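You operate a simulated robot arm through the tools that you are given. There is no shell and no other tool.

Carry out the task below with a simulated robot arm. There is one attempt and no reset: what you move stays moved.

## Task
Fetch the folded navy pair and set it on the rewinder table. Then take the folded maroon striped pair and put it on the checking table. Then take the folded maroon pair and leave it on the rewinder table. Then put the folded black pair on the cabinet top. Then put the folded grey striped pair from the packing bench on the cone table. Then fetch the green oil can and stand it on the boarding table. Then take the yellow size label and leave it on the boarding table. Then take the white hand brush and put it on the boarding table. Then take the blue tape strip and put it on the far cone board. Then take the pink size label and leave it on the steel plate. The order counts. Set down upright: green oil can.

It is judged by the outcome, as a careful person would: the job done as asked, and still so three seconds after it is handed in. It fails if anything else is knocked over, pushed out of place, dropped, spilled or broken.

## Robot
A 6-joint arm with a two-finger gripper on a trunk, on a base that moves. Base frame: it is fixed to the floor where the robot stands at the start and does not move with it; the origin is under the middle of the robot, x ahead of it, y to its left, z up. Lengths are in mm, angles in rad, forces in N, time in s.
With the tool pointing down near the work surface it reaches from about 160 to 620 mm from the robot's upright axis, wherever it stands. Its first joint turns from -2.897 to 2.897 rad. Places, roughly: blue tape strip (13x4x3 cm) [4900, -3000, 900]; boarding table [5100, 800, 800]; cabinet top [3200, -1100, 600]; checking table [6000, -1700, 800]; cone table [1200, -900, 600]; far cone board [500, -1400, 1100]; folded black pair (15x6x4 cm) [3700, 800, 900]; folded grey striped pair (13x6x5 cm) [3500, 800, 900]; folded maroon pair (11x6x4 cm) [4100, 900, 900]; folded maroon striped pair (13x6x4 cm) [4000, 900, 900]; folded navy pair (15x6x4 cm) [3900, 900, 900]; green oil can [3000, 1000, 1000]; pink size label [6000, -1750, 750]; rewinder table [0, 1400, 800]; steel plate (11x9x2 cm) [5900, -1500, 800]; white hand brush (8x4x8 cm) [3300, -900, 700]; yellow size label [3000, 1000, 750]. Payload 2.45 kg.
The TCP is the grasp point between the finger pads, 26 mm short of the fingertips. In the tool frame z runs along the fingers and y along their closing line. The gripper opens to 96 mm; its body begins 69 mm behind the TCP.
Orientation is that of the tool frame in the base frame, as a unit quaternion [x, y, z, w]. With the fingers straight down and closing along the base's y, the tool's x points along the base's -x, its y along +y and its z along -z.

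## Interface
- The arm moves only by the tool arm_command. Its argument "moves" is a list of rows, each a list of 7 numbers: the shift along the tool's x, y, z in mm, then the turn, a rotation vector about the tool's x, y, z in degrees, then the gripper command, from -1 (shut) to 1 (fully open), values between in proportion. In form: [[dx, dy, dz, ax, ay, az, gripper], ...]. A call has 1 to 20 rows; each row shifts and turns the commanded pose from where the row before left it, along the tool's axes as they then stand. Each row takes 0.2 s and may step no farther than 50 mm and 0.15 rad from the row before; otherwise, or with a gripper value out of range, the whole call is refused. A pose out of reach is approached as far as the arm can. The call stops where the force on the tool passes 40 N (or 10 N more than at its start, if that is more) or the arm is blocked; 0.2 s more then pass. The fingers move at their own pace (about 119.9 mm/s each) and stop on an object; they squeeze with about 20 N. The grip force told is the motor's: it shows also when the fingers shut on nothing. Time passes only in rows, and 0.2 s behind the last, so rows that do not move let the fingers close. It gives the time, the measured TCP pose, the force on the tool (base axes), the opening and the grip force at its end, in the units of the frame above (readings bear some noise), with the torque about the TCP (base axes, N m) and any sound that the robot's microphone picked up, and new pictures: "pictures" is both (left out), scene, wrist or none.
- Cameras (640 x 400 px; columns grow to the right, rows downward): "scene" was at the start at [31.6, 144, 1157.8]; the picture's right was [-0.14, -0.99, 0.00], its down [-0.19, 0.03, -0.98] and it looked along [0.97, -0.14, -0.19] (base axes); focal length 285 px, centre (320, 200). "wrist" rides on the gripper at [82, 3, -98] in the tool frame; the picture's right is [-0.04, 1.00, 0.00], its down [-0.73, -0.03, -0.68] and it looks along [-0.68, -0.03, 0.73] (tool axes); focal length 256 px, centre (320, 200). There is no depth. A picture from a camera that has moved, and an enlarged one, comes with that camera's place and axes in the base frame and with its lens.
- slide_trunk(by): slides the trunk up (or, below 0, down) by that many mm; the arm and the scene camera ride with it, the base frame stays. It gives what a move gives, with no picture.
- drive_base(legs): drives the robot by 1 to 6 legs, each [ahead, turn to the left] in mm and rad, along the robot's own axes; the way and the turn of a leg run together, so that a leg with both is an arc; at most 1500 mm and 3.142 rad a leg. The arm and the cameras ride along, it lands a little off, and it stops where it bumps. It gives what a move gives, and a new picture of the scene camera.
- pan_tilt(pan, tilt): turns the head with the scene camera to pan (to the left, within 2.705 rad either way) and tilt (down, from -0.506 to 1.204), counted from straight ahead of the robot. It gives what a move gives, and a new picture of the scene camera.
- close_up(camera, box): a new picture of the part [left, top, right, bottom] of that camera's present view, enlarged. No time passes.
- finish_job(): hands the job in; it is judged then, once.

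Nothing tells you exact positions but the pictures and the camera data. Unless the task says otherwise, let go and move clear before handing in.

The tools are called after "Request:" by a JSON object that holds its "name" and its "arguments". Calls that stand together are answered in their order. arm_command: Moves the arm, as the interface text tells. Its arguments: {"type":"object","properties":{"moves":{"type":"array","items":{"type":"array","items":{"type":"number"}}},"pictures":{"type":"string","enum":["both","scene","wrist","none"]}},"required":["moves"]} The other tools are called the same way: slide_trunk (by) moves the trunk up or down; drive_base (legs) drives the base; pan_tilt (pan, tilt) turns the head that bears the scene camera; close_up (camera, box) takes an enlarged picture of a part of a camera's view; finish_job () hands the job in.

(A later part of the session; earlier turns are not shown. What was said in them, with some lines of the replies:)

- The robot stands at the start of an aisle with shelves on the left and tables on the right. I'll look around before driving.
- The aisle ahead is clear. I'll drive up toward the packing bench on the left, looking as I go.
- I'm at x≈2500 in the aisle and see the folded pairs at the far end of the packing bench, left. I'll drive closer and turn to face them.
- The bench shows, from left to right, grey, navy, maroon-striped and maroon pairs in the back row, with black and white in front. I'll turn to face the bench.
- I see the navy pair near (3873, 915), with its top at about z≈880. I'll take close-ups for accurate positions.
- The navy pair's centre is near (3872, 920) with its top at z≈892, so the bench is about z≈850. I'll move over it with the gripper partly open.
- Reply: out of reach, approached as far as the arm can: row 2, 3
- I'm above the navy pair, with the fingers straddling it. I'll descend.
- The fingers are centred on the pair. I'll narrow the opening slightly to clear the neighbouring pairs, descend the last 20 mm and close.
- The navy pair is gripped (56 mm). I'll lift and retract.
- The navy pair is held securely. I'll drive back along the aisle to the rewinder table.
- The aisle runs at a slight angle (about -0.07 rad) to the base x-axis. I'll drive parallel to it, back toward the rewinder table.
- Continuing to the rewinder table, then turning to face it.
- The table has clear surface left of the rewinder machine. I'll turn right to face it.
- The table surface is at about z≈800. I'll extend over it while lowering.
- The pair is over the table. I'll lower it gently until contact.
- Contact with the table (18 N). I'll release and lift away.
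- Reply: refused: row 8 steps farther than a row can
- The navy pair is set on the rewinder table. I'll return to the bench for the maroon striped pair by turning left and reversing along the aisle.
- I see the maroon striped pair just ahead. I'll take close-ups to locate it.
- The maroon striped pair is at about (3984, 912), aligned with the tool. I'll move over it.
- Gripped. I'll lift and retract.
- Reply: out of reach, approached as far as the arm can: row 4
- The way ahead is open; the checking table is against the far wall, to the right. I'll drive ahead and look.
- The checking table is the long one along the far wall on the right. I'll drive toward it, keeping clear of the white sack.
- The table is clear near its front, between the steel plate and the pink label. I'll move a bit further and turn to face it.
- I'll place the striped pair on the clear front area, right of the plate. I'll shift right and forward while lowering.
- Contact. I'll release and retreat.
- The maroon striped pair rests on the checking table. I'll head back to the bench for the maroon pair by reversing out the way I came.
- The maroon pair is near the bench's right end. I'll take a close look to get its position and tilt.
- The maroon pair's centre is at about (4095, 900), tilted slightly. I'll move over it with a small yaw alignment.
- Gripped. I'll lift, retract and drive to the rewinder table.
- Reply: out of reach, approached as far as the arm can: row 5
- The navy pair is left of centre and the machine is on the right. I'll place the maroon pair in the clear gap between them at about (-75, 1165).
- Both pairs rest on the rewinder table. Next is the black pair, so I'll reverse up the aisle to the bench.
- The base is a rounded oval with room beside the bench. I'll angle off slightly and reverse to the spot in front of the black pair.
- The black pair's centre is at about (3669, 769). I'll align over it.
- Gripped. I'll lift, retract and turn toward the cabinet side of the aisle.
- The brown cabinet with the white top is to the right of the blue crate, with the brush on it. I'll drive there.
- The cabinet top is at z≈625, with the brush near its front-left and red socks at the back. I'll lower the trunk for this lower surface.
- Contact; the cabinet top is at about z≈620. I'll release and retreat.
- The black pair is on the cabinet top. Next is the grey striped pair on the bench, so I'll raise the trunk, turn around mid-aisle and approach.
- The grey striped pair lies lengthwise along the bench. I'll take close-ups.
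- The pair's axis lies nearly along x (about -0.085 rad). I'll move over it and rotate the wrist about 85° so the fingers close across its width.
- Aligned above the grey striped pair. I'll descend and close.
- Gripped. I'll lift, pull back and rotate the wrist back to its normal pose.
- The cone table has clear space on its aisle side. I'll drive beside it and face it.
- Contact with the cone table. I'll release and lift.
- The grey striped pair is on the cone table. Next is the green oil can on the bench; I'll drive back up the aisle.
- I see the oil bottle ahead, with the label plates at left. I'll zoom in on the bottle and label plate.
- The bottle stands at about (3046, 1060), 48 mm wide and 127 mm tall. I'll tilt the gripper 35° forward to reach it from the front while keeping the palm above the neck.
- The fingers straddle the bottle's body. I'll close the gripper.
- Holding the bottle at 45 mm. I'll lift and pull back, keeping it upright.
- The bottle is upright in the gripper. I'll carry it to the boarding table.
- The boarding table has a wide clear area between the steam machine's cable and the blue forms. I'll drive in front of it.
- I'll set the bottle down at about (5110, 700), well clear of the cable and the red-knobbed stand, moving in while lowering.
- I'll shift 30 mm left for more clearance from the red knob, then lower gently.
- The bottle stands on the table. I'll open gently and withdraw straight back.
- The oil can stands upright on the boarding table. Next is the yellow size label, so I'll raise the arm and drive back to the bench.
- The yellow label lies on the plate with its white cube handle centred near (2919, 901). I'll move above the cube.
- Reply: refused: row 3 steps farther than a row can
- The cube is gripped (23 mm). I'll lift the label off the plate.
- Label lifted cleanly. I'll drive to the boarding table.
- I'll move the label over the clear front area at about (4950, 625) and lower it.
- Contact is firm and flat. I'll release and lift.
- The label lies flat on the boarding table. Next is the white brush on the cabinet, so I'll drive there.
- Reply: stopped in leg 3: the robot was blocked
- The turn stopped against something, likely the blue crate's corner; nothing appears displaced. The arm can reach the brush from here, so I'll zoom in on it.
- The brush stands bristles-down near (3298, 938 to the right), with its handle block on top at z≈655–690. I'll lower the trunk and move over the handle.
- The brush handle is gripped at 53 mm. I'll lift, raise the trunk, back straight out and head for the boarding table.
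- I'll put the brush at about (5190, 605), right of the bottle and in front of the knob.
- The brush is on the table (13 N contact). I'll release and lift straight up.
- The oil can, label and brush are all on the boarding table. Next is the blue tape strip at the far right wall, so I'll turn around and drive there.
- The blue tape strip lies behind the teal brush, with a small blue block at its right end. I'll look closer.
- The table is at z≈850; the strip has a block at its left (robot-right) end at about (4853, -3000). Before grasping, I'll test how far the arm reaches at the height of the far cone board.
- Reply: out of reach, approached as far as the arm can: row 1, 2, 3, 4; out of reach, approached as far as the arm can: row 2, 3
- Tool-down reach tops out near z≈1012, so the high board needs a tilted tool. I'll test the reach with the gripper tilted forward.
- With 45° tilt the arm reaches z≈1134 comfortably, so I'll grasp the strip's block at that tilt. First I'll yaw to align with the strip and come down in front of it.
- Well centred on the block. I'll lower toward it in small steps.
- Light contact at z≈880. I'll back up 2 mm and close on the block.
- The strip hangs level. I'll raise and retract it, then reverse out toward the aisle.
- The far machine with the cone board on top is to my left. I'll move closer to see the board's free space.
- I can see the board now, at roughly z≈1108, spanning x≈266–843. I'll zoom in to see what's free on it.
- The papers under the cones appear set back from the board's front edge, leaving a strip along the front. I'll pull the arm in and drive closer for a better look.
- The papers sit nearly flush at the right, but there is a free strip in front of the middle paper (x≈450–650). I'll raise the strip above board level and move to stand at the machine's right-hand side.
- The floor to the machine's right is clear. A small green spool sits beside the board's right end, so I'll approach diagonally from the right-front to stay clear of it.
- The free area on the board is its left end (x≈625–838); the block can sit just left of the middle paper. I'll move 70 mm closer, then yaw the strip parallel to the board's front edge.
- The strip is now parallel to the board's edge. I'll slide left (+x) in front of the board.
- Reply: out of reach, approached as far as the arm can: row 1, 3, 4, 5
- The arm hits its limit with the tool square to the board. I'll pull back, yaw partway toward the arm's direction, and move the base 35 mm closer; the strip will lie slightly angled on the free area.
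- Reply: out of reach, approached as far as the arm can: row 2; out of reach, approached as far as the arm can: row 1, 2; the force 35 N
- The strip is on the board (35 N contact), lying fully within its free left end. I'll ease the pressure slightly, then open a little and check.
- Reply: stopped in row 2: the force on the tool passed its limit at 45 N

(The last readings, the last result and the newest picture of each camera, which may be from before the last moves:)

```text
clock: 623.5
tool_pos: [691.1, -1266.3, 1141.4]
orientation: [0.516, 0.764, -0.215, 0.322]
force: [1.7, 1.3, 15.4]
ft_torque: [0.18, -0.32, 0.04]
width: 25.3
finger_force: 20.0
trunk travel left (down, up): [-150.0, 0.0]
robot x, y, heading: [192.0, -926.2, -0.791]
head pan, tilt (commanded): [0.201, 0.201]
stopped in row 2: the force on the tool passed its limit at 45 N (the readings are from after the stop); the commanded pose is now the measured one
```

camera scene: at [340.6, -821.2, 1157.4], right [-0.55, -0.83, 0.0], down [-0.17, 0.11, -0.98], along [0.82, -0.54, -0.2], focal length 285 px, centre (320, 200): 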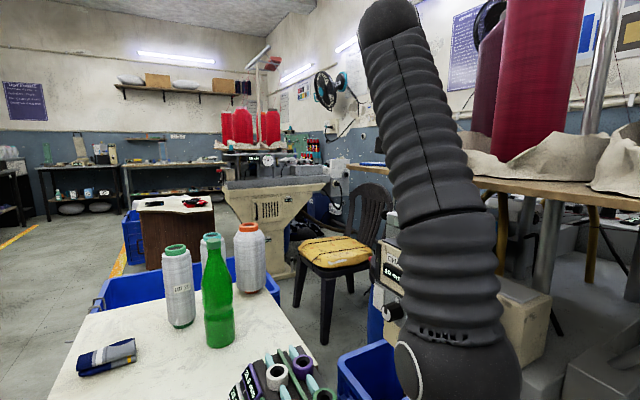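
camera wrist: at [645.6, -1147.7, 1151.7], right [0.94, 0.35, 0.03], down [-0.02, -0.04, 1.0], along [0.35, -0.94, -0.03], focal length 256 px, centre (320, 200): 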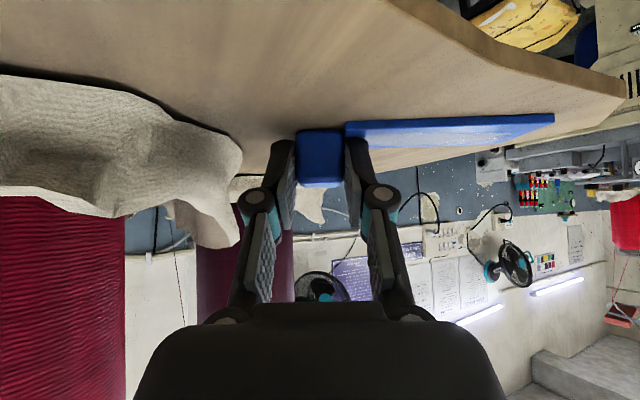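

Request:
{"name": "arm_command", "arguments": {"moves": [[0, 0, 0, 0, 0, 0, -0.3], [0, 0, 0, 0, 0, 0, -0.25], [0, 0, 0, 0, 0, 0, -0.25]], "pictures": "wrist"}}

Request:
{"name": "close_up", "arguments": {"camera": "wrist", "box": [180, 60, 600, 260]}}

```text
clock: 624.3
tool_pos: [691.4, -1267.8, 1140.4]
orientation: [0.517, 0.764, -0.216, 0.32]
force: [1.5, -2.1, 9.1]
ft_torque: [-0.03, -0.23, 0.01]
width: 38.6
finger_force: 0.2
trunk travel left (down, up): [-150.0, 0.0]
robot x, y, heading: [193.7, -924.8, -0.787]
head pan, tilt (commanded): [0.201, 0.201]
camera wrist: at [646.6, -1148.7, 1150.6], right [0.94, 0.35, 0.03], down [-0.02, -0.04, 1.0], along [0.35, -0.94, -0.03], focal length 256 px, centre (320, 200)
```

wrist: 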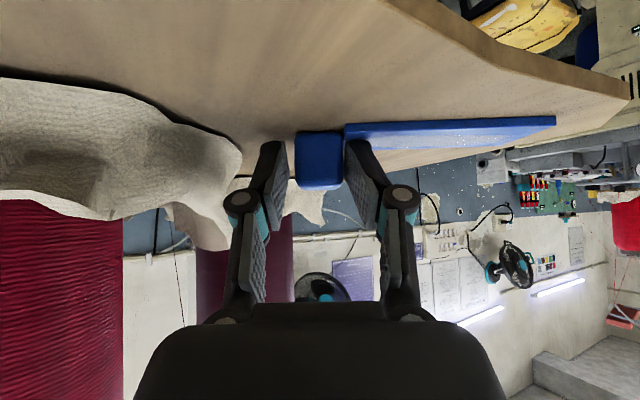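

```text
1.52 times, centred on (390, 160) of wrist
camera zoom: at [646.6, -1148.7, 1150.6], right [0.94, 0.35, 0.03], down [-0.02, -0.04, 1.0], along [0.35, -0.94, -0.03], focal length 390 px, centre (213, 261)
```

zoom: 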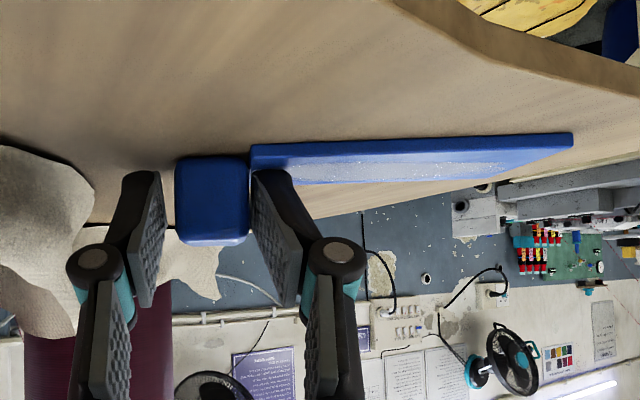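

Released. I'll withdraw backwards with a slight rise.

Request:
{"name": "arm_command", "arguments": {"moves": [[4.0, 0, -6.9, 0, 0, 0, -0.25], [5, 0, -9.2, 0, 0, 0, -0.25], [0, 0, 0, 0, 0, 0, -0.25]], "pictures": "wrist"}}

```text
clock: 625.1
tool_pos: [686.1, -1249.5, 1145.9]
orientation: [0.518, 0.764, -0.216, 0.318]
force: [0.2, -0.6, 0.5]
ft_torque: [-0.01, 0.03, -0.04]
width: 35.9
finger_force: 0.1
trunk travel left (down, up): [-150.0, 0.0]
robot x, y, heading: [197.4, -924.7, -0.786]
head pan, tilt (commanded): [0.201, 0.201]
camera wrist: at [641.3, -1131.5, 1156.5], right [0.94, 0.35, 0.03], down [-0.01, -0.04, 1.0], along [0.35, -0.94, -0.04], focal length 256 px, centre (320, 200)
```

wrist: 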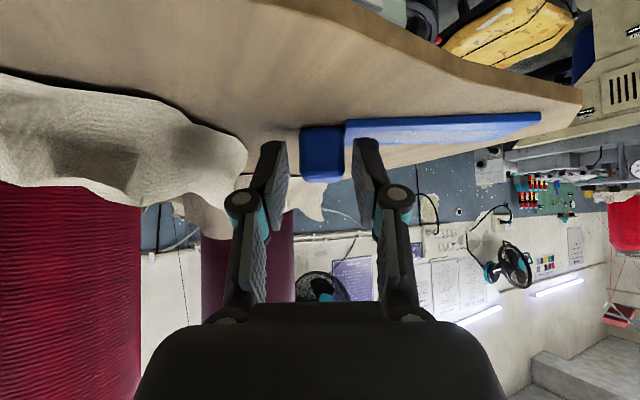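

Request:
{"name": "arm_command", "arguments": {"moves": [[20, 0, -22, 0, 0, 0, -0.25], [21.2, 0, -21.2, 0, 0, 0, -0.25], [21.2, 0, -21.2, 0, 0, 0, -0.25], [21.2, 0, -21.2, 0, 0, 0, -0.25], [0, 0, 0, 0, 0, 0, -0.25]]}}

Request:
{"name": "close_up", "arguments": {"camera": "wrist", "box": [180, 60, 600, 260]}}

```text
clock: 626.3
tool_pos: [664.5, -1175.2, 1170.7]
orientation: [0.518, 0.764, -0.215, 0.319]
force: [-0.8, 0.2, 0.3]
ft_torque: [0.02, -0.02, 0.02]
width: 35.9
finger_force: 0.0
out of reach, approached as far as the arm can: row 1, 2, 3, 4
trunk travel left (down, up): [-150.0, 0.0]
robot x, y, heading: [194.7, -927.2, -0.79]
head pan, tilt (commanded): [0.201, 0.201]
camera scene: at [341.6, -822.6, 1156.9], right [-0.55, -0.83, 0.0], down [-0.17, 0.11, -0.98], along [0.82, -0.54, -0.2], focal length 285 px, centre (320, 200)
camera wrist: at [619.3, -1056.2, 1182.4], right [0.94, 0.35, 0.03], down [-0.02, -0.04, 1.0], along [0.35, -0.94, -0.03], focal length 256 px, centre (320, 200)
```

scene: 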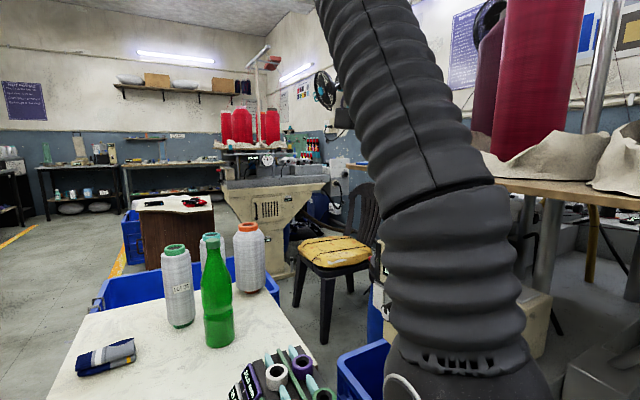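
wrist: 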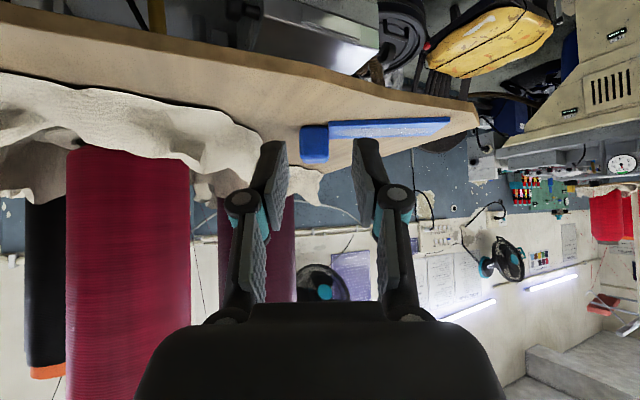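

```text
1.52 times, centred on (390, 160) of wrist
camera zoom: at [619.3, -1056.2, 1182.4], right [0.94, 0.35, 0.03], down [-0.02, -0.04, 1.0], along [0.35, -0.94, -0.03], focal length 390 px, centre (213, 261)
```

zoom: 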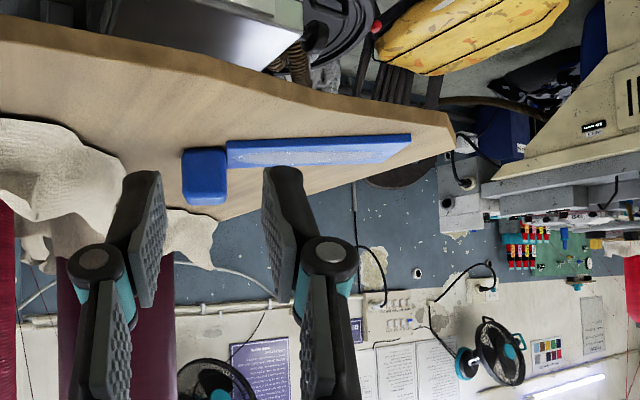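

The tape strip lies flat on the far cone board. I'll pull the arm clear and reverse the robot out the way it came.

Request:
{"name": "arm_command", "arguments": {"moves": [[13.2, -36, -13.2, 0, 0, 0, 0.2], [13.2, -36, -13.2, 0, 0, 0, 0.2], [13.2, -36, -13.2, 0, 0, 0, 0.2], [13.2, -36, -13.2, 0, 0, 0, 0.2], [0, 0, 0, -5.6, 0, -5.6, 0.2], [0, 0, 0, -5.6, 0, -5.6, 0.2], [0, 0, 0, -5.6, 0, -5.6, 0.2], [0, 0, 0, 0, 0, 0, 0.2]], "pictures": "scene"}}

Request:
{"name": "drive_base", "arguments": {"legs": [[-380, 0]]}}

```text
clock: 628.1
tool_pos: [530.9, -1180.2, 1193.5]
orientation: [0.348, 0.855, -0.146, 0.356]
force: [1.0, -0.5, -0.2]
ft_torque: [-0.02, 0.0, 0.01]
width: 57.5
finger_force: 0.1
out of reach, approached as far as the arm can: row 1, 2
trunk travel left (down, up): [-150.0, 0.0]
robot x, y, heading: [196.4, -923.9, -0.785]
head pan, tilt (commanded): [0.201, 0.201]
camera scene: at [341.6, -822.6, 1156.9], right [-0.55, -0.83, 0.0], down [-0.17, 0.11, -0.98], along [0.82, -0.54, -0.2], focal length 285 px, centre (320, 200)
```

scene: 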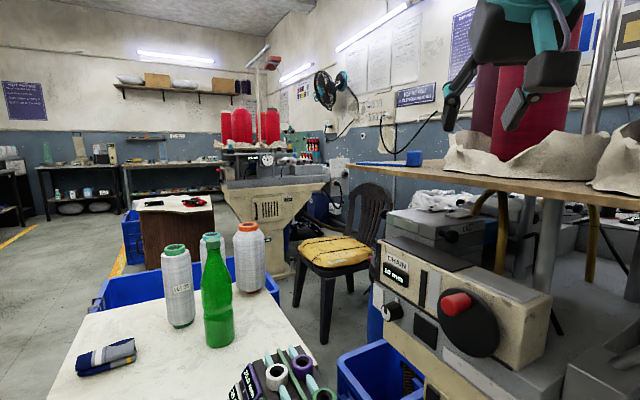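

```text
clock: 630.5
tool_pos: [260.8, -909.5, 1193.4]
orientation: [0.347, 0.855, -0.145, 0.357]
force: [-0.1, 0.5, 0.0]
ft_torque: [-0.02, -0.01, 0.02]
width: 57.8
finger_force: 0.1
trunk travel left (down, up): [-150.0, 0.0]
robot x, y, heading: [-77.0, -653.6, -0.783]
head pan, tilt (commanded): [0.201, 0.201]
camera scene: at [71.7, -551.9, 1156.9], right [-0.55, -0.83, 0.0], down [-0.17, 0.11, -0.98], along [0.82, -0.54, -0.2], focal length 285 px, centre (320, 200)
```

scene: 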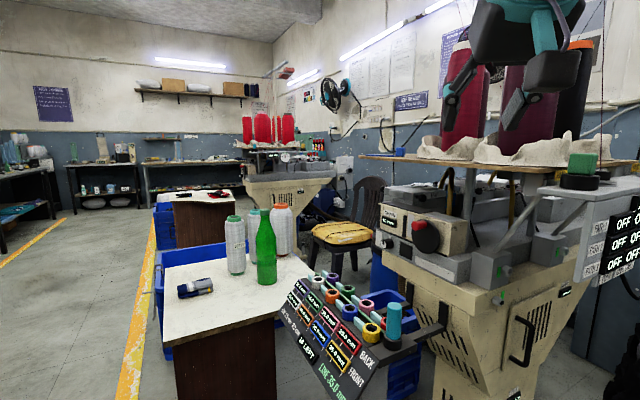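

The strip is visible on the board. Now I'll restore the arm's travel pose and head for the last item, the pink label on the checking table.

Request:
{"name": "arm_command", "arguments": {"moves": [[28.3, 0, 28.3, 0, 0, 0, 0.5], [28.3, 0, 28.3, 0, 0, 0, 0.5], [28.3, 0, 28.3, 0, 0, 0, 0.5], [28.3, 0, 28.3, 0, 0, 0, 0.5], [28.3, 0, 28.3, 0, 0, 0, 0.5], [0, 0, 0, 0, 7.5, 0, 1], [0, 0, 0, 0, 7.5, 0, 1], [0, 0, 0, 0, 7.5, 0, 1], [0, 0, 0, 0, 7.5, 0, 1], [0, 0, 0, 0, 7.5, 0, 1], [0, 0, 0, 0, 7.5, 0, 1], [0, 0, 0, 0, 0, 0, 1]], "pictures": "none"}}

Request:
{"name": "drive_base", "arguments": {"legs": [[0, 1.42], [1090, 0], [0, -0.64], [1300, 0]]}}

```text
clock: 633.1
tool_pos: [262.3, -910.7, 992.3]
orientation: [0.377, 0.926, -0.002, 0.001]
force: [-0.2, -1.1, -0.2]
ft_torque: [0.0, -0.01, -0.04]
width: 96.1
finger_force: 0.0
trunk travel left (down, up): [-150.0, 0.0]
robot x, y, heading: [-76.8, -652.1, -0.785]
head pan, tilt (commanded): [0.201, 0.201]
```

```text
clock: 649.9
tool_pos: [2528.4, -83.7, 993.8]
orientation: [0.026, 1.0, -0.001, 0.003]
force: [0.7, 1.0, -0.4]
ft_torque: [0.03, 0.05, 0.0]
width: 95.8
finger_force: 0.0
trunk travel left (down, up): [-150.0, 0.0]
robot x, y, heading: [2111.2, -113.1, -0.066]
head pan, tilt (commanded): [0.201, 0.201]
camera scene: at [2148.6, 60.2, 1156.9], right [0.14, -0.99, 0.0], down [-0.2, -0.03, -0.98], along [0.97, 0.13, -0.2], focal length 285 px, centre (320, 200)
```

scene: 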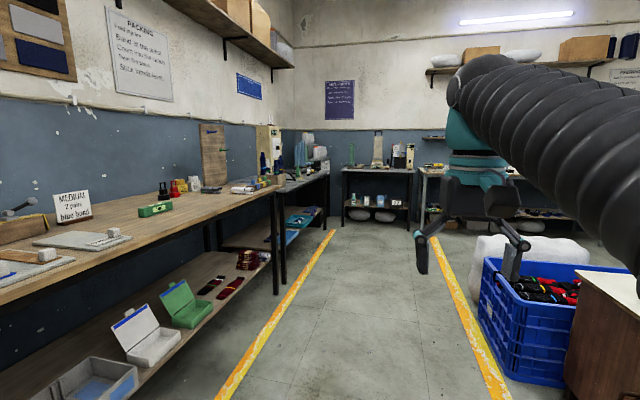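

Request:
{"name": "drive_base", "arguments": {"legs": [[0, 0.1], [1450, 0], [1400, 0]]}}

```text
clock: 664.0
tool_pos: [5336.2, -0.8, 993.9]
orientation: [-0.006, 1.0, -0.001, 0.002]
force: [0.5, -0.9, 0.5]
ft_torque: [0.0, -0.03, -0.02]
width: 96.0
finger_force: 0.1
trunk travel left (down, up): [-150.0, 0.0]
robot x, y, heading: [4916.9, -56.7, -0.004]
head pan, tilt (commanded): [0.201, 0.201]
camera scene: at [4948.0, 119.2, 1156.9], right [0.2, -0.98, 0.0], down [-0.2, -0.04, -0.98], along [0.96, 0.19, -0.2], focal length 285 px, centre (320, 200)
```

scene: 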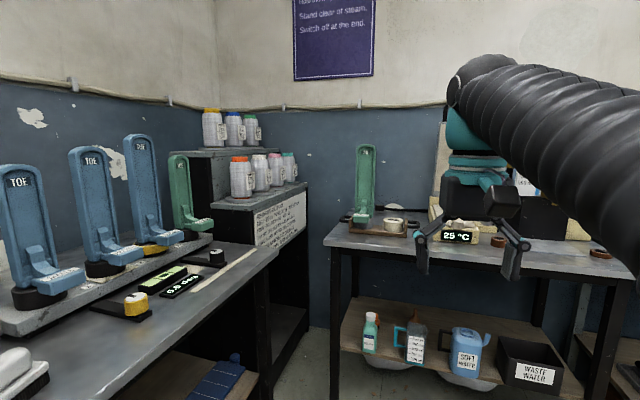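

Request:
{"name": "drive_base", "arguments": {"legs": [[0, -1.339], [1200, 0]]}}

```text
clock: 673.5
tool_pos: [5303.9, -1642.8, 992.5]
orientation: [0.628, 0.778, -0.002, 0.001]
force: [0.3, -0.2, -0.5]
ft_torque: [0.05, 0.0, 0.0]
width: 96.2
finger_force: 0.1
trunk travel left (down, up): [-150.0, 0.0]
robot x, y, heading: [5160.2, -1244.7, -1.373]
head pan, tilt (commanded): [0.201, 0.201]
camera scene: at [5343.3, -1239.8, 1156.9], right [-0.92, -0.39, 0.0], down [-0.08, 0.18, -0.98], along [0.38, -0.9, -0.2], focal length 285 px, centre (320, 200)
```

scene: 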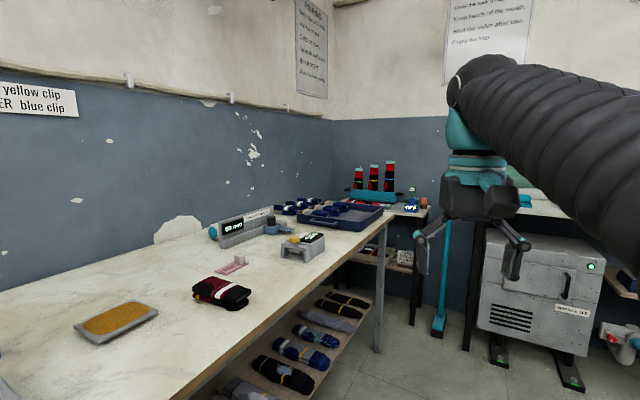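

Request:
{"name": "drive_base", "arguments": {"legs": [[0, 0.09], [485, 0], [0, 1.19]]}}

Request:
{"name": "pan_tilt", "arguments": {"pan": 0.0, "tilt": 0.55}}

Request:
{"name": "arm_command", "arguments": {"moves": [[0, 0, 0, 0, 0, 0, 1]], "pictures": "wrist"}}

```text
clock: 679.9
tool_pos: [5727.3, -1698.1, 993.7]
orientation: [0.043, 0.999, -0.001, 0.002]
force: [0.2, 0.0, -0.4]
ft_torque: [-0.03, 0.0, 0.0]
width: 95.8
finger_force: 0.1
trunk travel left (down, up): [-150.0, 0.0]
robot x, y, heading: [5306.5, -1715.3, -0.105]
head pan, tilt (commanded): [0.201, 0.201]
camera scene: at [5354.0, -1542.0, 1156.9], right [0.1, -0.99, 0.0], down [-0.2, -0.02, -0.98], along [0.97, 0.1, -0.2], focal length 285 px, centre (320, 200)
```

scene: 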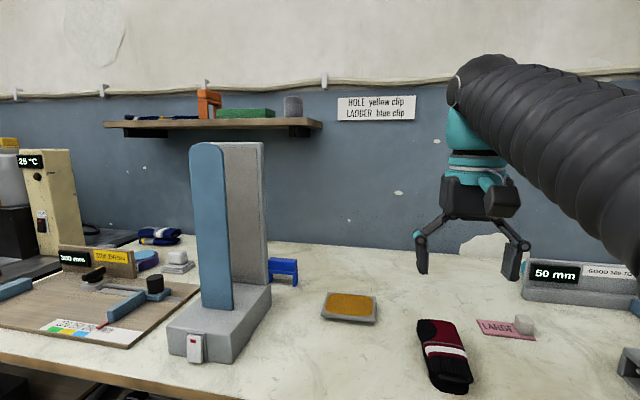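

```text
clock: 680.7
tool_pos: [5729.5, -1698.9, 994.1]
orientation: [0.044, 0.999, 0.0, 0.003]
force: [0.6, 0.0, 0.7]
ft_torque: [0.0, 0.0, 0.05]
width: 95.9
finger_force: 0.0
trunk travel left (down, up): [-150.0, 0.0]
robot x, y, heading: [5305.3, -1714.6, -0.099]
head pan, tilt (commanded): [0.0, 0.55]
camera scene: at [5350.7, -1560.3, 1124.7], right [-0.1, -1.0, 0.0], down [-0.52, 0.05, -0.85], along [0.85, -0.08, -0.52], focal length 285 px, centre (320, 200)
```

scene: 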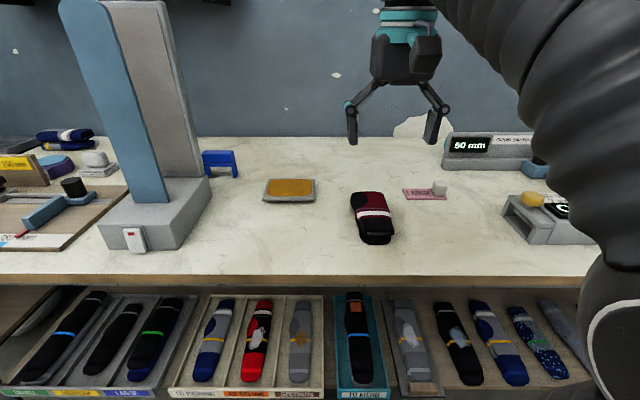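

```text
clock: 681.1
tool_pos: [5728.7, -1698.4, 993.4]
orientation: [0.044, 0.999, -0.001, 0.002]
force: [-0.7, -0.3, -0.4]
ft_torque: [0.01, -0.02, -0.02]
width: 95.8
finger_force: 0.0
trunk travel left (down, up): [-150.0, 0.0]
robot x, y, heading: [5305.3, -1716.0, -0.1]
head pan, tilt (commanded): [0.0, 0.55]
camera wrist: at [5646.1, -1689.2, 1090.9], right [0.13, 0.99, 0.0], down [0.72, -0.09, 0.68], along [0.68, -0.09, -0.73], focal length 256 px, centre (320, 200)
```

wrist: 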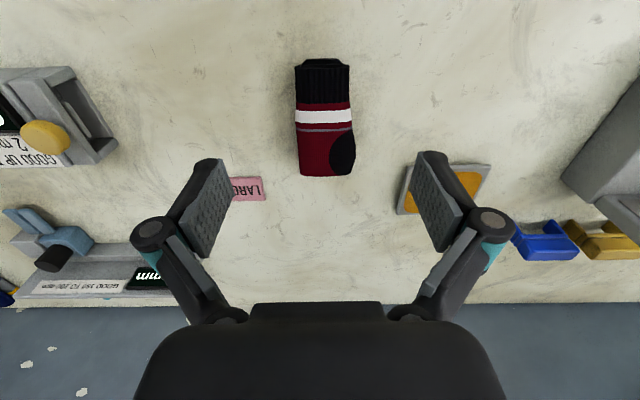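

I see the pink label (LARGE) and the steel plate. I'll zoom in on both.

Request:
{"name": "close_up", "arguments": {"camera": "scene", "box": [380, 160, 480, 220]}}

Request:
{"name": "close_up", "arguments": {"camera": "scene", "box": [240, 160, 340, 220]}}

```text
6.40 times, centred on (430, 190) of scene
camera zoom: at [5350.6, -1560.3, 1124.6], right [-0.1, -1.0, 0.0], down [-0.52, 0.05, -0.85], along [0.85, -0.08, -0.52], focal length 1827 px, centre (-384, 264)
```

zoom: 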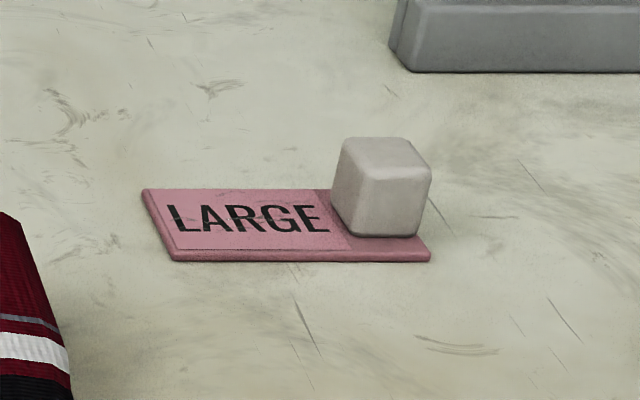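

```text
6.40 times, centred on (290, 190) of scene
camera zoom: at [5350.6, -1560.3, 1124.6], right [-0.1, -1.0, 0.0], down [-0.52, 0.05, -0.85], along [0.85, -0.08, -0.52], focal length 1827 px, centre (512, 264)
```

zoom: 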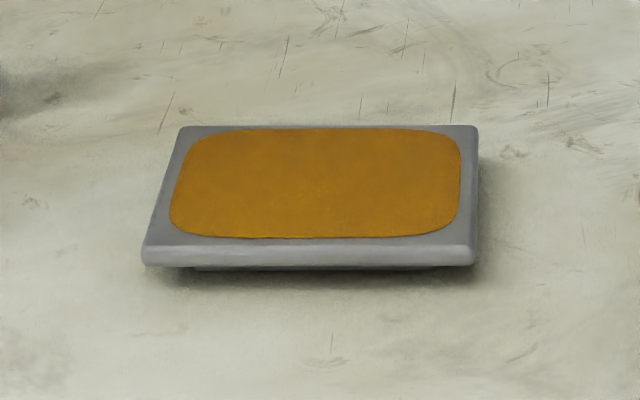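

The pink label's cube is near (5879, -1874) and the plate centre is (5911, -1546). I'll move above the cube.

Request:
{"name": "arm_command", "arguments": {"moves": [[-27.5, -27, 15.5, 0, 0, 0, 0.4], [-27.5, -27, 15.5, 0, 0, 0, 0.4], [-27.5, -27, 15.5, 0, 0, 0, 0.3], [-27.5, -27, 15.5, 0, 0, 0, 0.3], [-27.5, -27, 15.5, 0, 0, 0, 0.25], [-27.5, -27, 15.5, 0, 0, 0, 0.25], [0, 0, 0, 0, 0, 0, 0.25]]}}

```text
clock: 682.7
tool_pos: [5879.6, -1877.8, 903.3]
orientation: [0.043, 0.999, 0.0, 0.003]
force: [0.1, 0.5, 0.2]
ft_torque: [0.0, 0.04, -0.02]
width: 59.9
finger_force: 0.1
trunk travel left (down, up): [-150.0, 0.0]
robot x, y, heading: [5304.5, -1718.3, -0.096]
head pan, tilt (commanded): [0.0, 0.55]
camera scene: at [5350.6, -1560.4, 1124.6], right [-0.1, -1.0, 0.0], down [-0.52, 0.05, -0.85], along [0.85, -0.08, -0.52], focal length 285 px, centre (320, 200)
camera wrist: at [5797.5, -1867.4, 1001.6], right [0.13, 0.99, 0.0], down [0.72, -0.09, 0.68], along [0.68, -0.09, -0.73], focal length 256 px, centre (320, 200)
```

scene: 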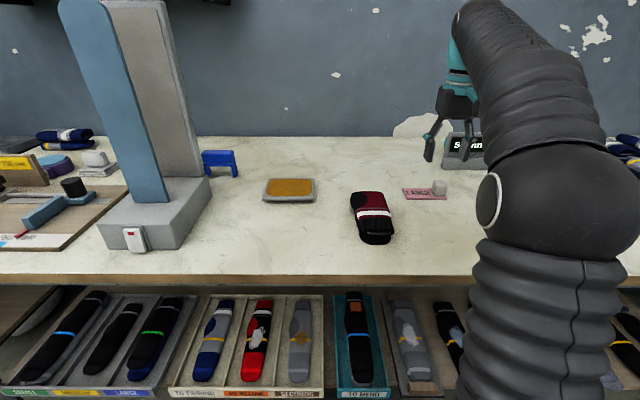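
wrist: 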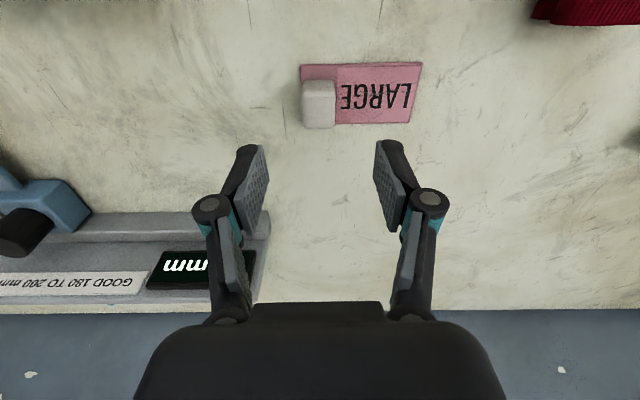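

Request:
{"name": "arm_command", "arguments": {"moves": [[5, -1, 20, 0, 0, 0, 0.2], [0, 0, 20, 0, 0, 0, 0.2], [0, 0, 12, 0, 0, 0, 0.2], [0, 0, 0, 0, 0, 0, 0.2]], "pictures": "wrist"}}

```text
clock: 683.7
tool_pos: [5874.5, -1876.5, 851.7]
orientation: [0.044, 0.999, -0.001, 0.003]
force: [0.2, -0.6, -0.2]
ft_torque: [0.04, -0.02, 0.02]
width: 57.4
finger_force: 0.1
trunk travel left (down, up): [-150.0, 0.0]
robot x, y, heading: [5304.7, -1716.2, -0.099]
head pan, tilt (commanded): [0.0, 0.55]
camera wrist: at [5792.9, -1866.2, 948.4], right [0.13, 0.99, 0.0], down [0.72, -0.09, 0.68], along [0.68, -0.09, -0.73], focal length 256 px, centre (320, 200)
```

wrist: 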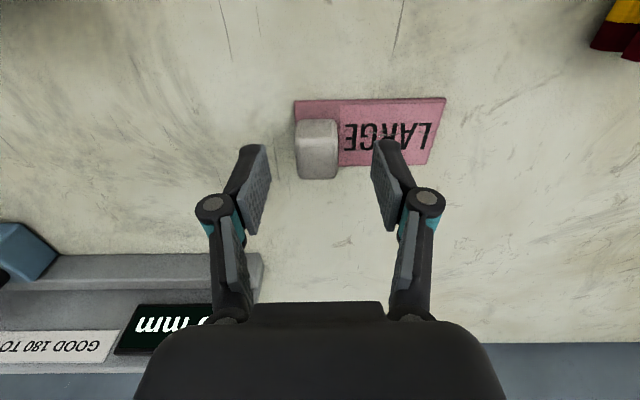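

Request:
{"name": "arm_command", "arguments": {"moves": [[0, 0, 8, 0, 0, 0, 0.2], [0, 0, 5, 0, 0, 0, 0.2], [0, 0, 2.5, 0, 0, 0, 0.2], [0, 0, 0, 0, 0, 0, 0.2]], "pictures": "none"}}

Request:
{"name": "arm_command", "arguments": {"moves": [[0, 0, 0, 0, 0, 0, -0.2], [0, 0, 0, 0, 0, 0, -1], [0, 0, 0, 0, 0, 0, -1], [0, 0, 0, 0, 0, 0, -1]], "pictures": "wrist"}}

```text
clock: 684.7
tool_pos: [5874.8, -1875.9, 834.9]
orientation: [0.044, 0.999, -0.001, 0.003]
force: [0.9, 0.5, 0.7]
ft_torque: [0.0, 0.01, -0.03]
width: 57.5
finger_force: 0.2
trunk travel left (down, up): [-150.0, 0.0]
robot x, y, heading: [5305.9, -1716.9, -0.096]
head pan, tilt (commanded): [0.0, 0.55]
```

```text
clock: 685.7
tool_pos: [5874.4, -1875.5, 834.6]
orientation: [0.044, 0.999, -0.001, 0.002]
force: [-0.4, -0.7, 0.8]
ft_torque: [-0.02, 0.01, -0.01]
width: 22.9
finger_force: 19.4
trunk travel left (down, up): [-150.0, 0.0]
robot x, y, heading: [5304.6, -1712.5, -0.099]
head pan, tilt (commanded): [0.0, 0.55]
camera wrist: at [5792.9, -1865.3, 931.7], right [0.13, 0.99, 0.0], down [0.72, -0.09, 0.68], along [0.68, -0.09, -0.73], focal length 256 px, centre (320, 200)
```

wrist: 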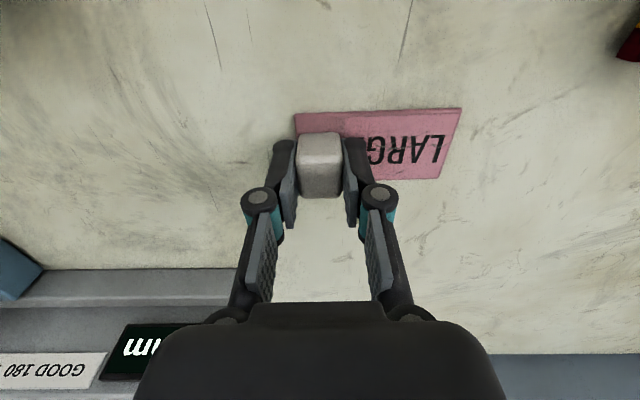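

Gripped. I'll lift and carry the label across to above the plate.

Request:
{"name": "arm_command", "arguments": {"moves": [[0, 0, -10, 0, 0, 0, -1], [0, 0, -20, 0, 0, 0, -1], [0, 0, -17, 0, 0, 0, -1], [-0.7, 37.5, 0, 0, 0, 0, -1], [-0.7, 37.5, 0, 0, 0, 0, -1], [-0.7, 37.5, 0, 0, 0, 0, -1], [-0.7, 37.5, 0, 0, 0, 0, -1], [-0.7, 37.5, 0, 0, 0, 0, -1], [0, 0, 0, 0, 0, 0, -1]]}}

```text
clock: 687.7
tool_pos: [5893.9, -1689.7, 878.8]
orientation: [0.044, 0.999, 0.0, 0.002]
force: [0.0, -0.8, -1.0]
ft_torque: [-0.01, -0.01, 0.02]
width: 22.8
finger_force: 20.0
trunk travel left (down, up): [-150.0, 0.0]
robot x, y, heading: [5305.5, -1712.4, -0.102]
head pan, tilt (commanded): [0.0, 0.55]
camera scene: at [5350.7, -1560.3, 1124.6], right [-0.1, -0.99, 0.0], down [-0.52, 0.05, -0.85], along [0.85, -0.08, -0.52], focal length 285 px, centre (320, 200)
camera wrist: at [5812.9, -1679.6, 976.8], right [0.13, 0.99, 0.0], down [0.72, -0.09, 0.68], along [0.68, -0.09, -0.73], focal length 256 px, centre (320, 200)
```

scene: 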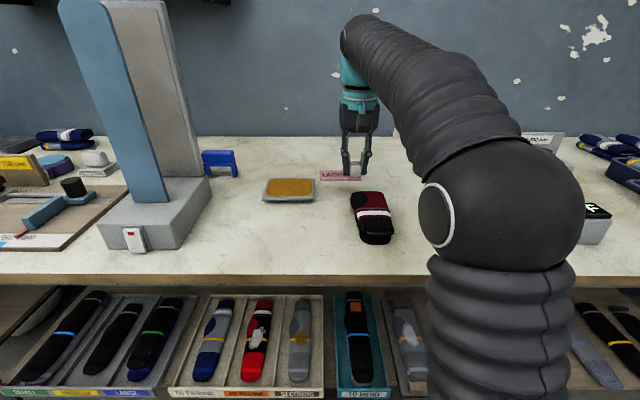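
wrist: 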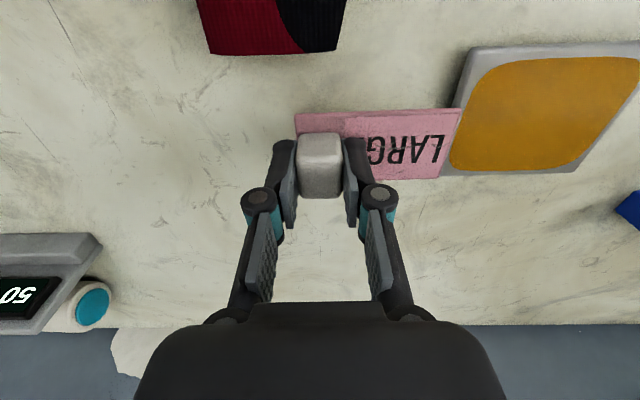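

Request:
{"name": "arm_command", "arguments": {"moves": [[0.4, 37.2, 0, 0, 0, 0, -1], [0.4, 37.2, 0, 0, 0, 0, -1], [0.4, 37.2, 0, 0, 0, 0, -1], [0, 0, 0, 0, 0, 0, -1]]}}

Request:
{"name": "close_up", "arguments": {"camera": "scene", "box": [230, 130, 350, 220]}}

```text
clock: 688.7
tool_pos: [5903.4, -1577.1, 880.2]
orientation: [0.043, 0.999, -0.002, 0.003]
force: [1.2, 0.7, -1.3]
ft_torque: [-0.01, -0.02, 0.02]
width: 23.0
finger_force: 19.6
trunk travel left (down, up): [-150.0, 0.0]
robot x, y, heading: [5303.4, -1713.4, -0.103]
head pan, tilt (commanded): [0.0, 0.55]
camera scene: at [5350.7, -1560.3, 1124.6], right [-0.1, -0.99, 0.0], down [-0.52, 0.05, -0.85], along [0.85, -0.08, -0.52], focal length 285 px, centre (320, 200)
camera wrist: at [5821.8, -1566.9, 977.9], right [0.13, 0.99, 0.0], down [0.72, -0.09, 0.68], along [0.68, -0.09, -0.73], focal length 256 px, centre (320, 200)
```

scene: 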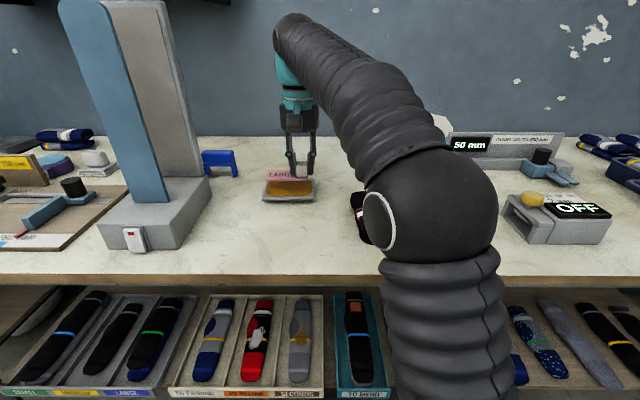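
wrist: 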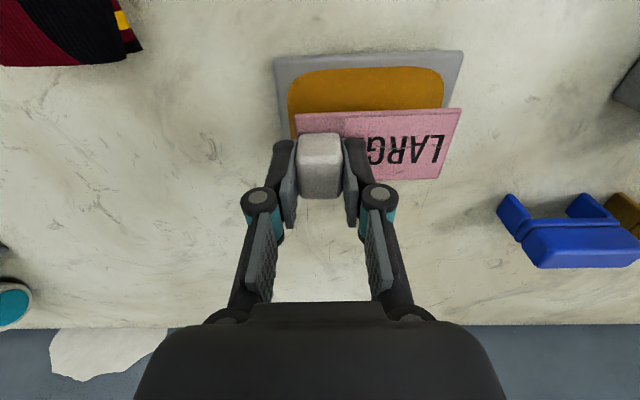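

```text
4.44 times, centred on (290, 175) of scene
camera zoom: at [5350.7, -1560.3, 1124.6], right [-0.1, -0.99, 0.0], down [-0.52, 0.05, -0.85], along [0.85, -0.08, -0.52], focal length 1269 px, centre (453, 311)
```

zoom: 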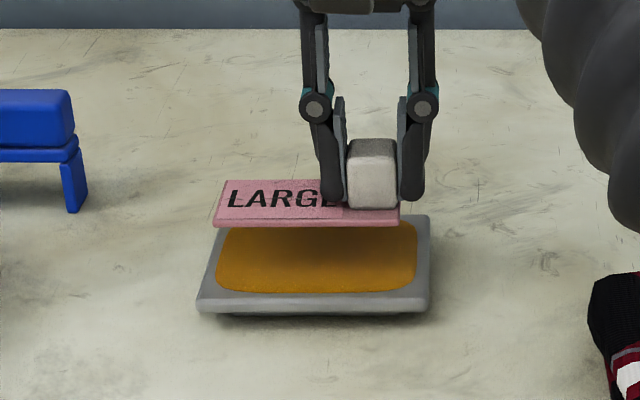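

The label is centred over the plate. I'll lower it gently.

Request:
{"name": "arm_command", "arguments": {"moves": [[0, 0, 8, 0, 0, 0, -1], [0, 0, 7, 0, 0, 0, -1], [0, 0, 4, 0, 0, 0, -1], [0, 0, 0, 0, 0, 0, -1]], "pictures": "none"}}

Request:
{"name": "arm_command", "arguments": {"moves": [[0, 0, 2.5, 0, 0, 0, -1], [0, 0, 0, 0, 0, 0, -1]], "pictures": "none"}}

Request:
{"name": "arm_command", "arguments": {"moves": [[0, 0, 2, 0, 0, 0, -1], [0, 0, 0, 0, 0, 0, -1]], "pictures": "wrist"}}

```text
clock: 689.7
tool_pos: [5903.3, -1577.9, 860.4]
orientation: [0.044, 0.999, -0.001, 0.003]
force: [0.8, -1.2, -0.6]
ft_torque: [0.0, -0.02, 0.01]
width: 22.9
finger_force: 19.4
trunk travel left (down, up): [-150.0, 0.0]
robot x, y, heading: [5306.1, -1711.7, -0.096]
head pan, tilt (commanded): [0.0, 0.55]
```

```text
clock: 690.3
tool_pos: [5904.1, -1576.3, 858.1]
orientation: [0.043, 0.999, -0.001, 0.002]
force: [0.1, 0.1, -0.9]
ft_torque: [0.04, -0.01, -0.02]
width: 22.8
finger_force: 20.1
trunk travel left (down, up): [-150.0, 0.0]
robot x, y, heading: [5306.1, -1713.3, -0.098]
head pan, tilt (commanded): [0.0, 0.55]
```

```text
clock: 690.9
tool_pos: [5903.5, -1577.9, 856.2]
orientation: [0.044, 0.999, -0.001, 0.002]
force: [0.2, 0.3, -0.3]
ft_torque: [0.01, 0.02, 0.01]
width: 22.9
finger_force: 19.8
trunk travel left (down, up): [-150.0, 0.0]
robot x, y, heading: [5306.0, -1713.4, -0.101]
head pan, tilt (commanded): [0.0, 0.55]
camera wrist: at [5820.5, -1567.8, 954.5], right [0.13, 0.99, 0.0], down [0.72, -0.09, 0.68], along [0.68, -0.09, -0.73], focal length 256 px, centre (320, 200)
```

wrist: 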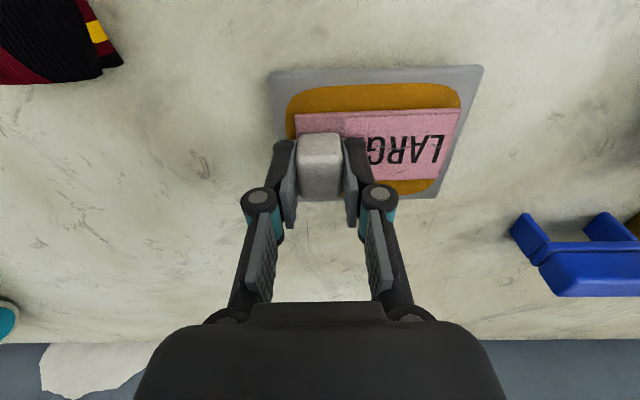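

Request:
{"name": "arm_command", "arguments": {"moves": [[0, 0, 1.5, 0, 0, 0, -1], [0, 0, 0, 0, 0, 0, -1]], "pictures": "none"}}

Request:
{"name": "arm_command", "arguments": {"moves": [[0, 0, 1.5, 0, 0, 0, -1], [0, 0, 0, 0, 0, 0, -1]], "pictures": "none"}}

```text
clock: 691.5
tool_pos: [5901.8, -1577.7, 854.8]
orientation: [0.043, 0.999, 0.0, 0.002]
force: [0.6, -0.2, -0.2]
ft_torque: [0.01, -0.01, -0.01]
width: 22.9
finger_force: 19.8
trunk travel left (down, up): [-150.0, 0.0]
robot x, y, heading: [5307.2, -1716.2, -0.095]
head pan, tilt (commanded): [0.0, 0.55]
```

```text
clock: 692.1
tool_pos: [5903.1, -1577.6, 853.9]
orientation: [0.043, 0.999, -0.001, 0.003]
force: [-0.4, 0.4, 1.1]
ft_torque: [0.03, -0.01, -0.02]
width: 22.8
finger_force: 20.4
trunk travel left (down, up): [-150.0, 0.0]
robot x, y, heading: [5308.5, -1714.1, -0.1]
head pan, tilt (commanded): [0.0, 0.55]
```

Request:
{"name": "arm_command", "arguments": {"moves": [[0, 0, 1.2, 0, 0, 0, -1], [0, 0, 0, 0, 0, 0, -1]], "pictures": "none"}}

Request:
{"name": "close_up", "arguments": {"camera": "scene", "box": [230, 130, 350, 220]}}

```text
clock: 692.7
tool_pos: [5902.9, -1577.9, 853.4]
orientation: [0.044, 0.999, -0.001, 0.003]
force: [-0.1, 0.4, -0.4]
ft_torque: [0.0, 0.04, 0.03]
width: 22.8
finger_force: 20.0
trunk travel left (down, up): [-150.0, 0.0]
robot x, y, heading: [5309.6, -1716.1, -0.103]
head pan, tilt (commanded): [0.0, 0.55]
```

```text
4.44 times, centred on (290, 175) of scene
camera zoom: at [5350.7, -1560.3, 1124.6], right [-0.1, -1.0, 0.0], down [-0.52, 0.05, -0.85], along [0.85, -0.08, -0.52], focal length 1269 px, centre (453, 311)
```

zoom: 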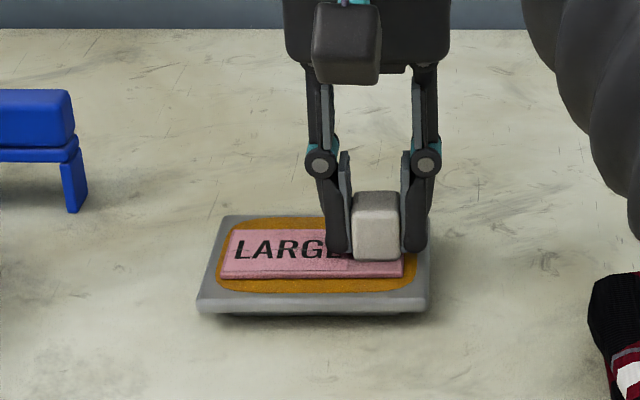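

Request:
{"name": "arm_command", "arguments": {"moves": [[0, 0, 1.5, 0, 0, 0, -1], [0, 0, 0, 0, 0, 0, -1]], "pictures": "none"}}

Request:
{"name": "arm_command", "arguments": {"moves": [[0, 0, 1.5, 0, 0, 0, -1], [0, 0, 0, 0, 0, 0, -1]], "pictures": "none"}}

```text
clock: 693.3
tool_pos: [5903.6, -1578.1, 851.8]
orientation: [0.043, 0.999, -0.001, 0.003]
force: [0.3, 0.4, 3.9]
ft_torque: [0.06, -0.01, 0.04]
width: 22.8
finger_force: 20.6
trunk travel left (down, up): [-150.0, 0.0]
robot x, y, heading: [5303.5, -1714.7, -0.093]
head pan, tilt (commanded): [0.0, 0.55]
```

```text
clock: 693.9
tool_pos: [5902.8, -1577.8, 850.5]
orientation: [0.044, 0.999, 0.0, 0.004]
force: [1.8, -0.5, 15.1]
ft_torque: [0.0, -0.07, -0.04]
width: 22.8
finger_force: 20.2
trunk travel left (down, up): [-150.0, 0.0]
robot x, y, heading: [5305.3, -1711.8, -0.096]
head pan, tilt (commanded): [0.0, 0.55]
```

Contact is firm. I'll release and lift clear.

Request:
{"name": "arm_command", "arguments": {"moves": [[0, 0, -1, 0, 0, 0, -1], [0, 0, 0, 0, 0, 0, -0.1], [0, 0, 0, 0, 0, 0, 0.1], [0, 0, 0, 0, 0, 0, 0.1], [0, 0, -15, 0, 0, 0, 0.1], [0, 0, -25, 0, 0, 0, 0.1], [30, -10, -20, 0, 0, 0, 0.2], [40, -10, -20, 0, 0, 0, 0.4], [40, -10, -20, 0, 0, 0, 0.6], [40, -10, -20, 0, 0, 0, 1], [0, 0, 0, 0, 0, 0, 1]]}}

Request:
{"name": "close_up", "arguments": {"camera": "scene", "box": [230, 130, 350, 220]}}

```text
clock: 696.3
tool_pos: [5749.9, -1603.8, 971.2]
orientation: [0.044, 0.999, -0.001, 0.002]
force: [0.1, 0.1, -1.1]
ft_torque: [0.02, -0.02, -0.04]
width: 96.1
finger_force: 0.1
trunk travel left (down, up): [-150.0, 0.0]
robot x, y, heading: [5307.2, -1715.8, -0.097]
head pan, tilt (commanded): [0.0, 0.55]
camera scene: at [5350.7, -1560.3, 1124.6], right [-0.1, -1.0, 0.0], down [-0.52, 0.05, -0.85], along [0.85, -0.08, -0.52], focal length 285 px, centre (320, 200)
camera wrist: at [5667.6, -1593.9, 1069.3], right [0.13, 0.99, 0.0], down [0.73, -0.09, 0.68], along [0.68, -0.09, -0.73], focal length 256 px, centre (320, 200)
```

scene: 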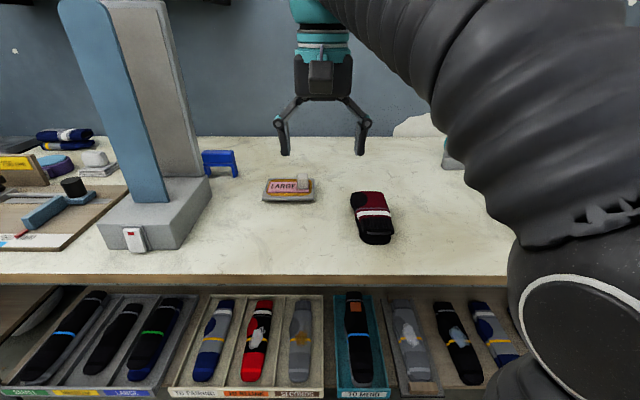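
wrist: 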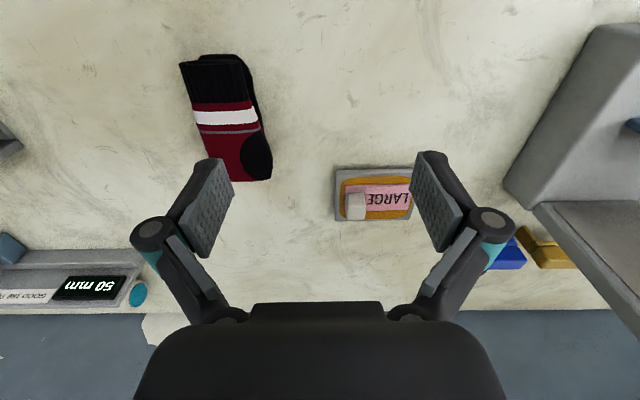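

```text
4.44 times, centred on (290, 175) of scene
camera zoom: at [5350.7, -1560.3, 1124.6], right [-0.1, -1.0, 0.0], down [-0.52, 0.05, -0.85], along [0.85, -0.08, -0.52], focal length 1269 px, centre (453, 311)
```

zoom: 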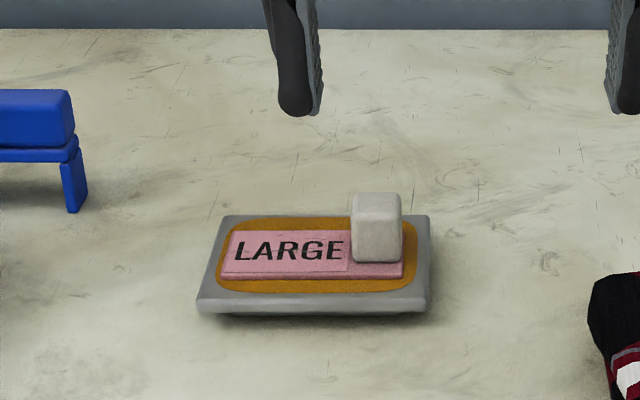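

All ten items are placed: the pink label lies flat on the steel plate, and the gripper is clear and open. I'm handing the job in.

Request:
{"name": "finish_job", "arguments": {}}

```text
The job is handed in.
```

I moved all ten items in the order you gave, and the job is handed in. Each one looked settled when I let go of it, but I didn't go back to recheck the earlier ones.

| # | Item | Where it is now |
|---|---|---|
| 1 | Navy pair | Rewinder table |
| 2 | Maroon striped pair | Checking table |
| 3 | Maroon pair | Rewinder table |
| 4 | Black pair | Cabinet top |
| 5 | Grey striped pair (from the packing bench) | Cone table |
| 6 | Green oil can | Boarding table, upright |
| 7 | Yellow size label | Boarding table |
| 8 | White hand brush | Boarding table |
| 9 | Blue tape strip | Far cone board, on its free left end, slightly angled to the front edge |
| 10 | Pink size label | Steel plate |

- **Bump while fetching the brush:** the robot was blocked partway through a turn, probably by the corner of the blue sock crate next to the cabinet. It stopped there and I backed straight out. I saw no sign that the crate had moved, but I couldn't rule out a small shift.
- **Force on the cone board:** while I was setting down the tape strip, the force on the tool briefly passed its limit, at 45 N. I eased off before letting go, and the strip stayed flat on the board.
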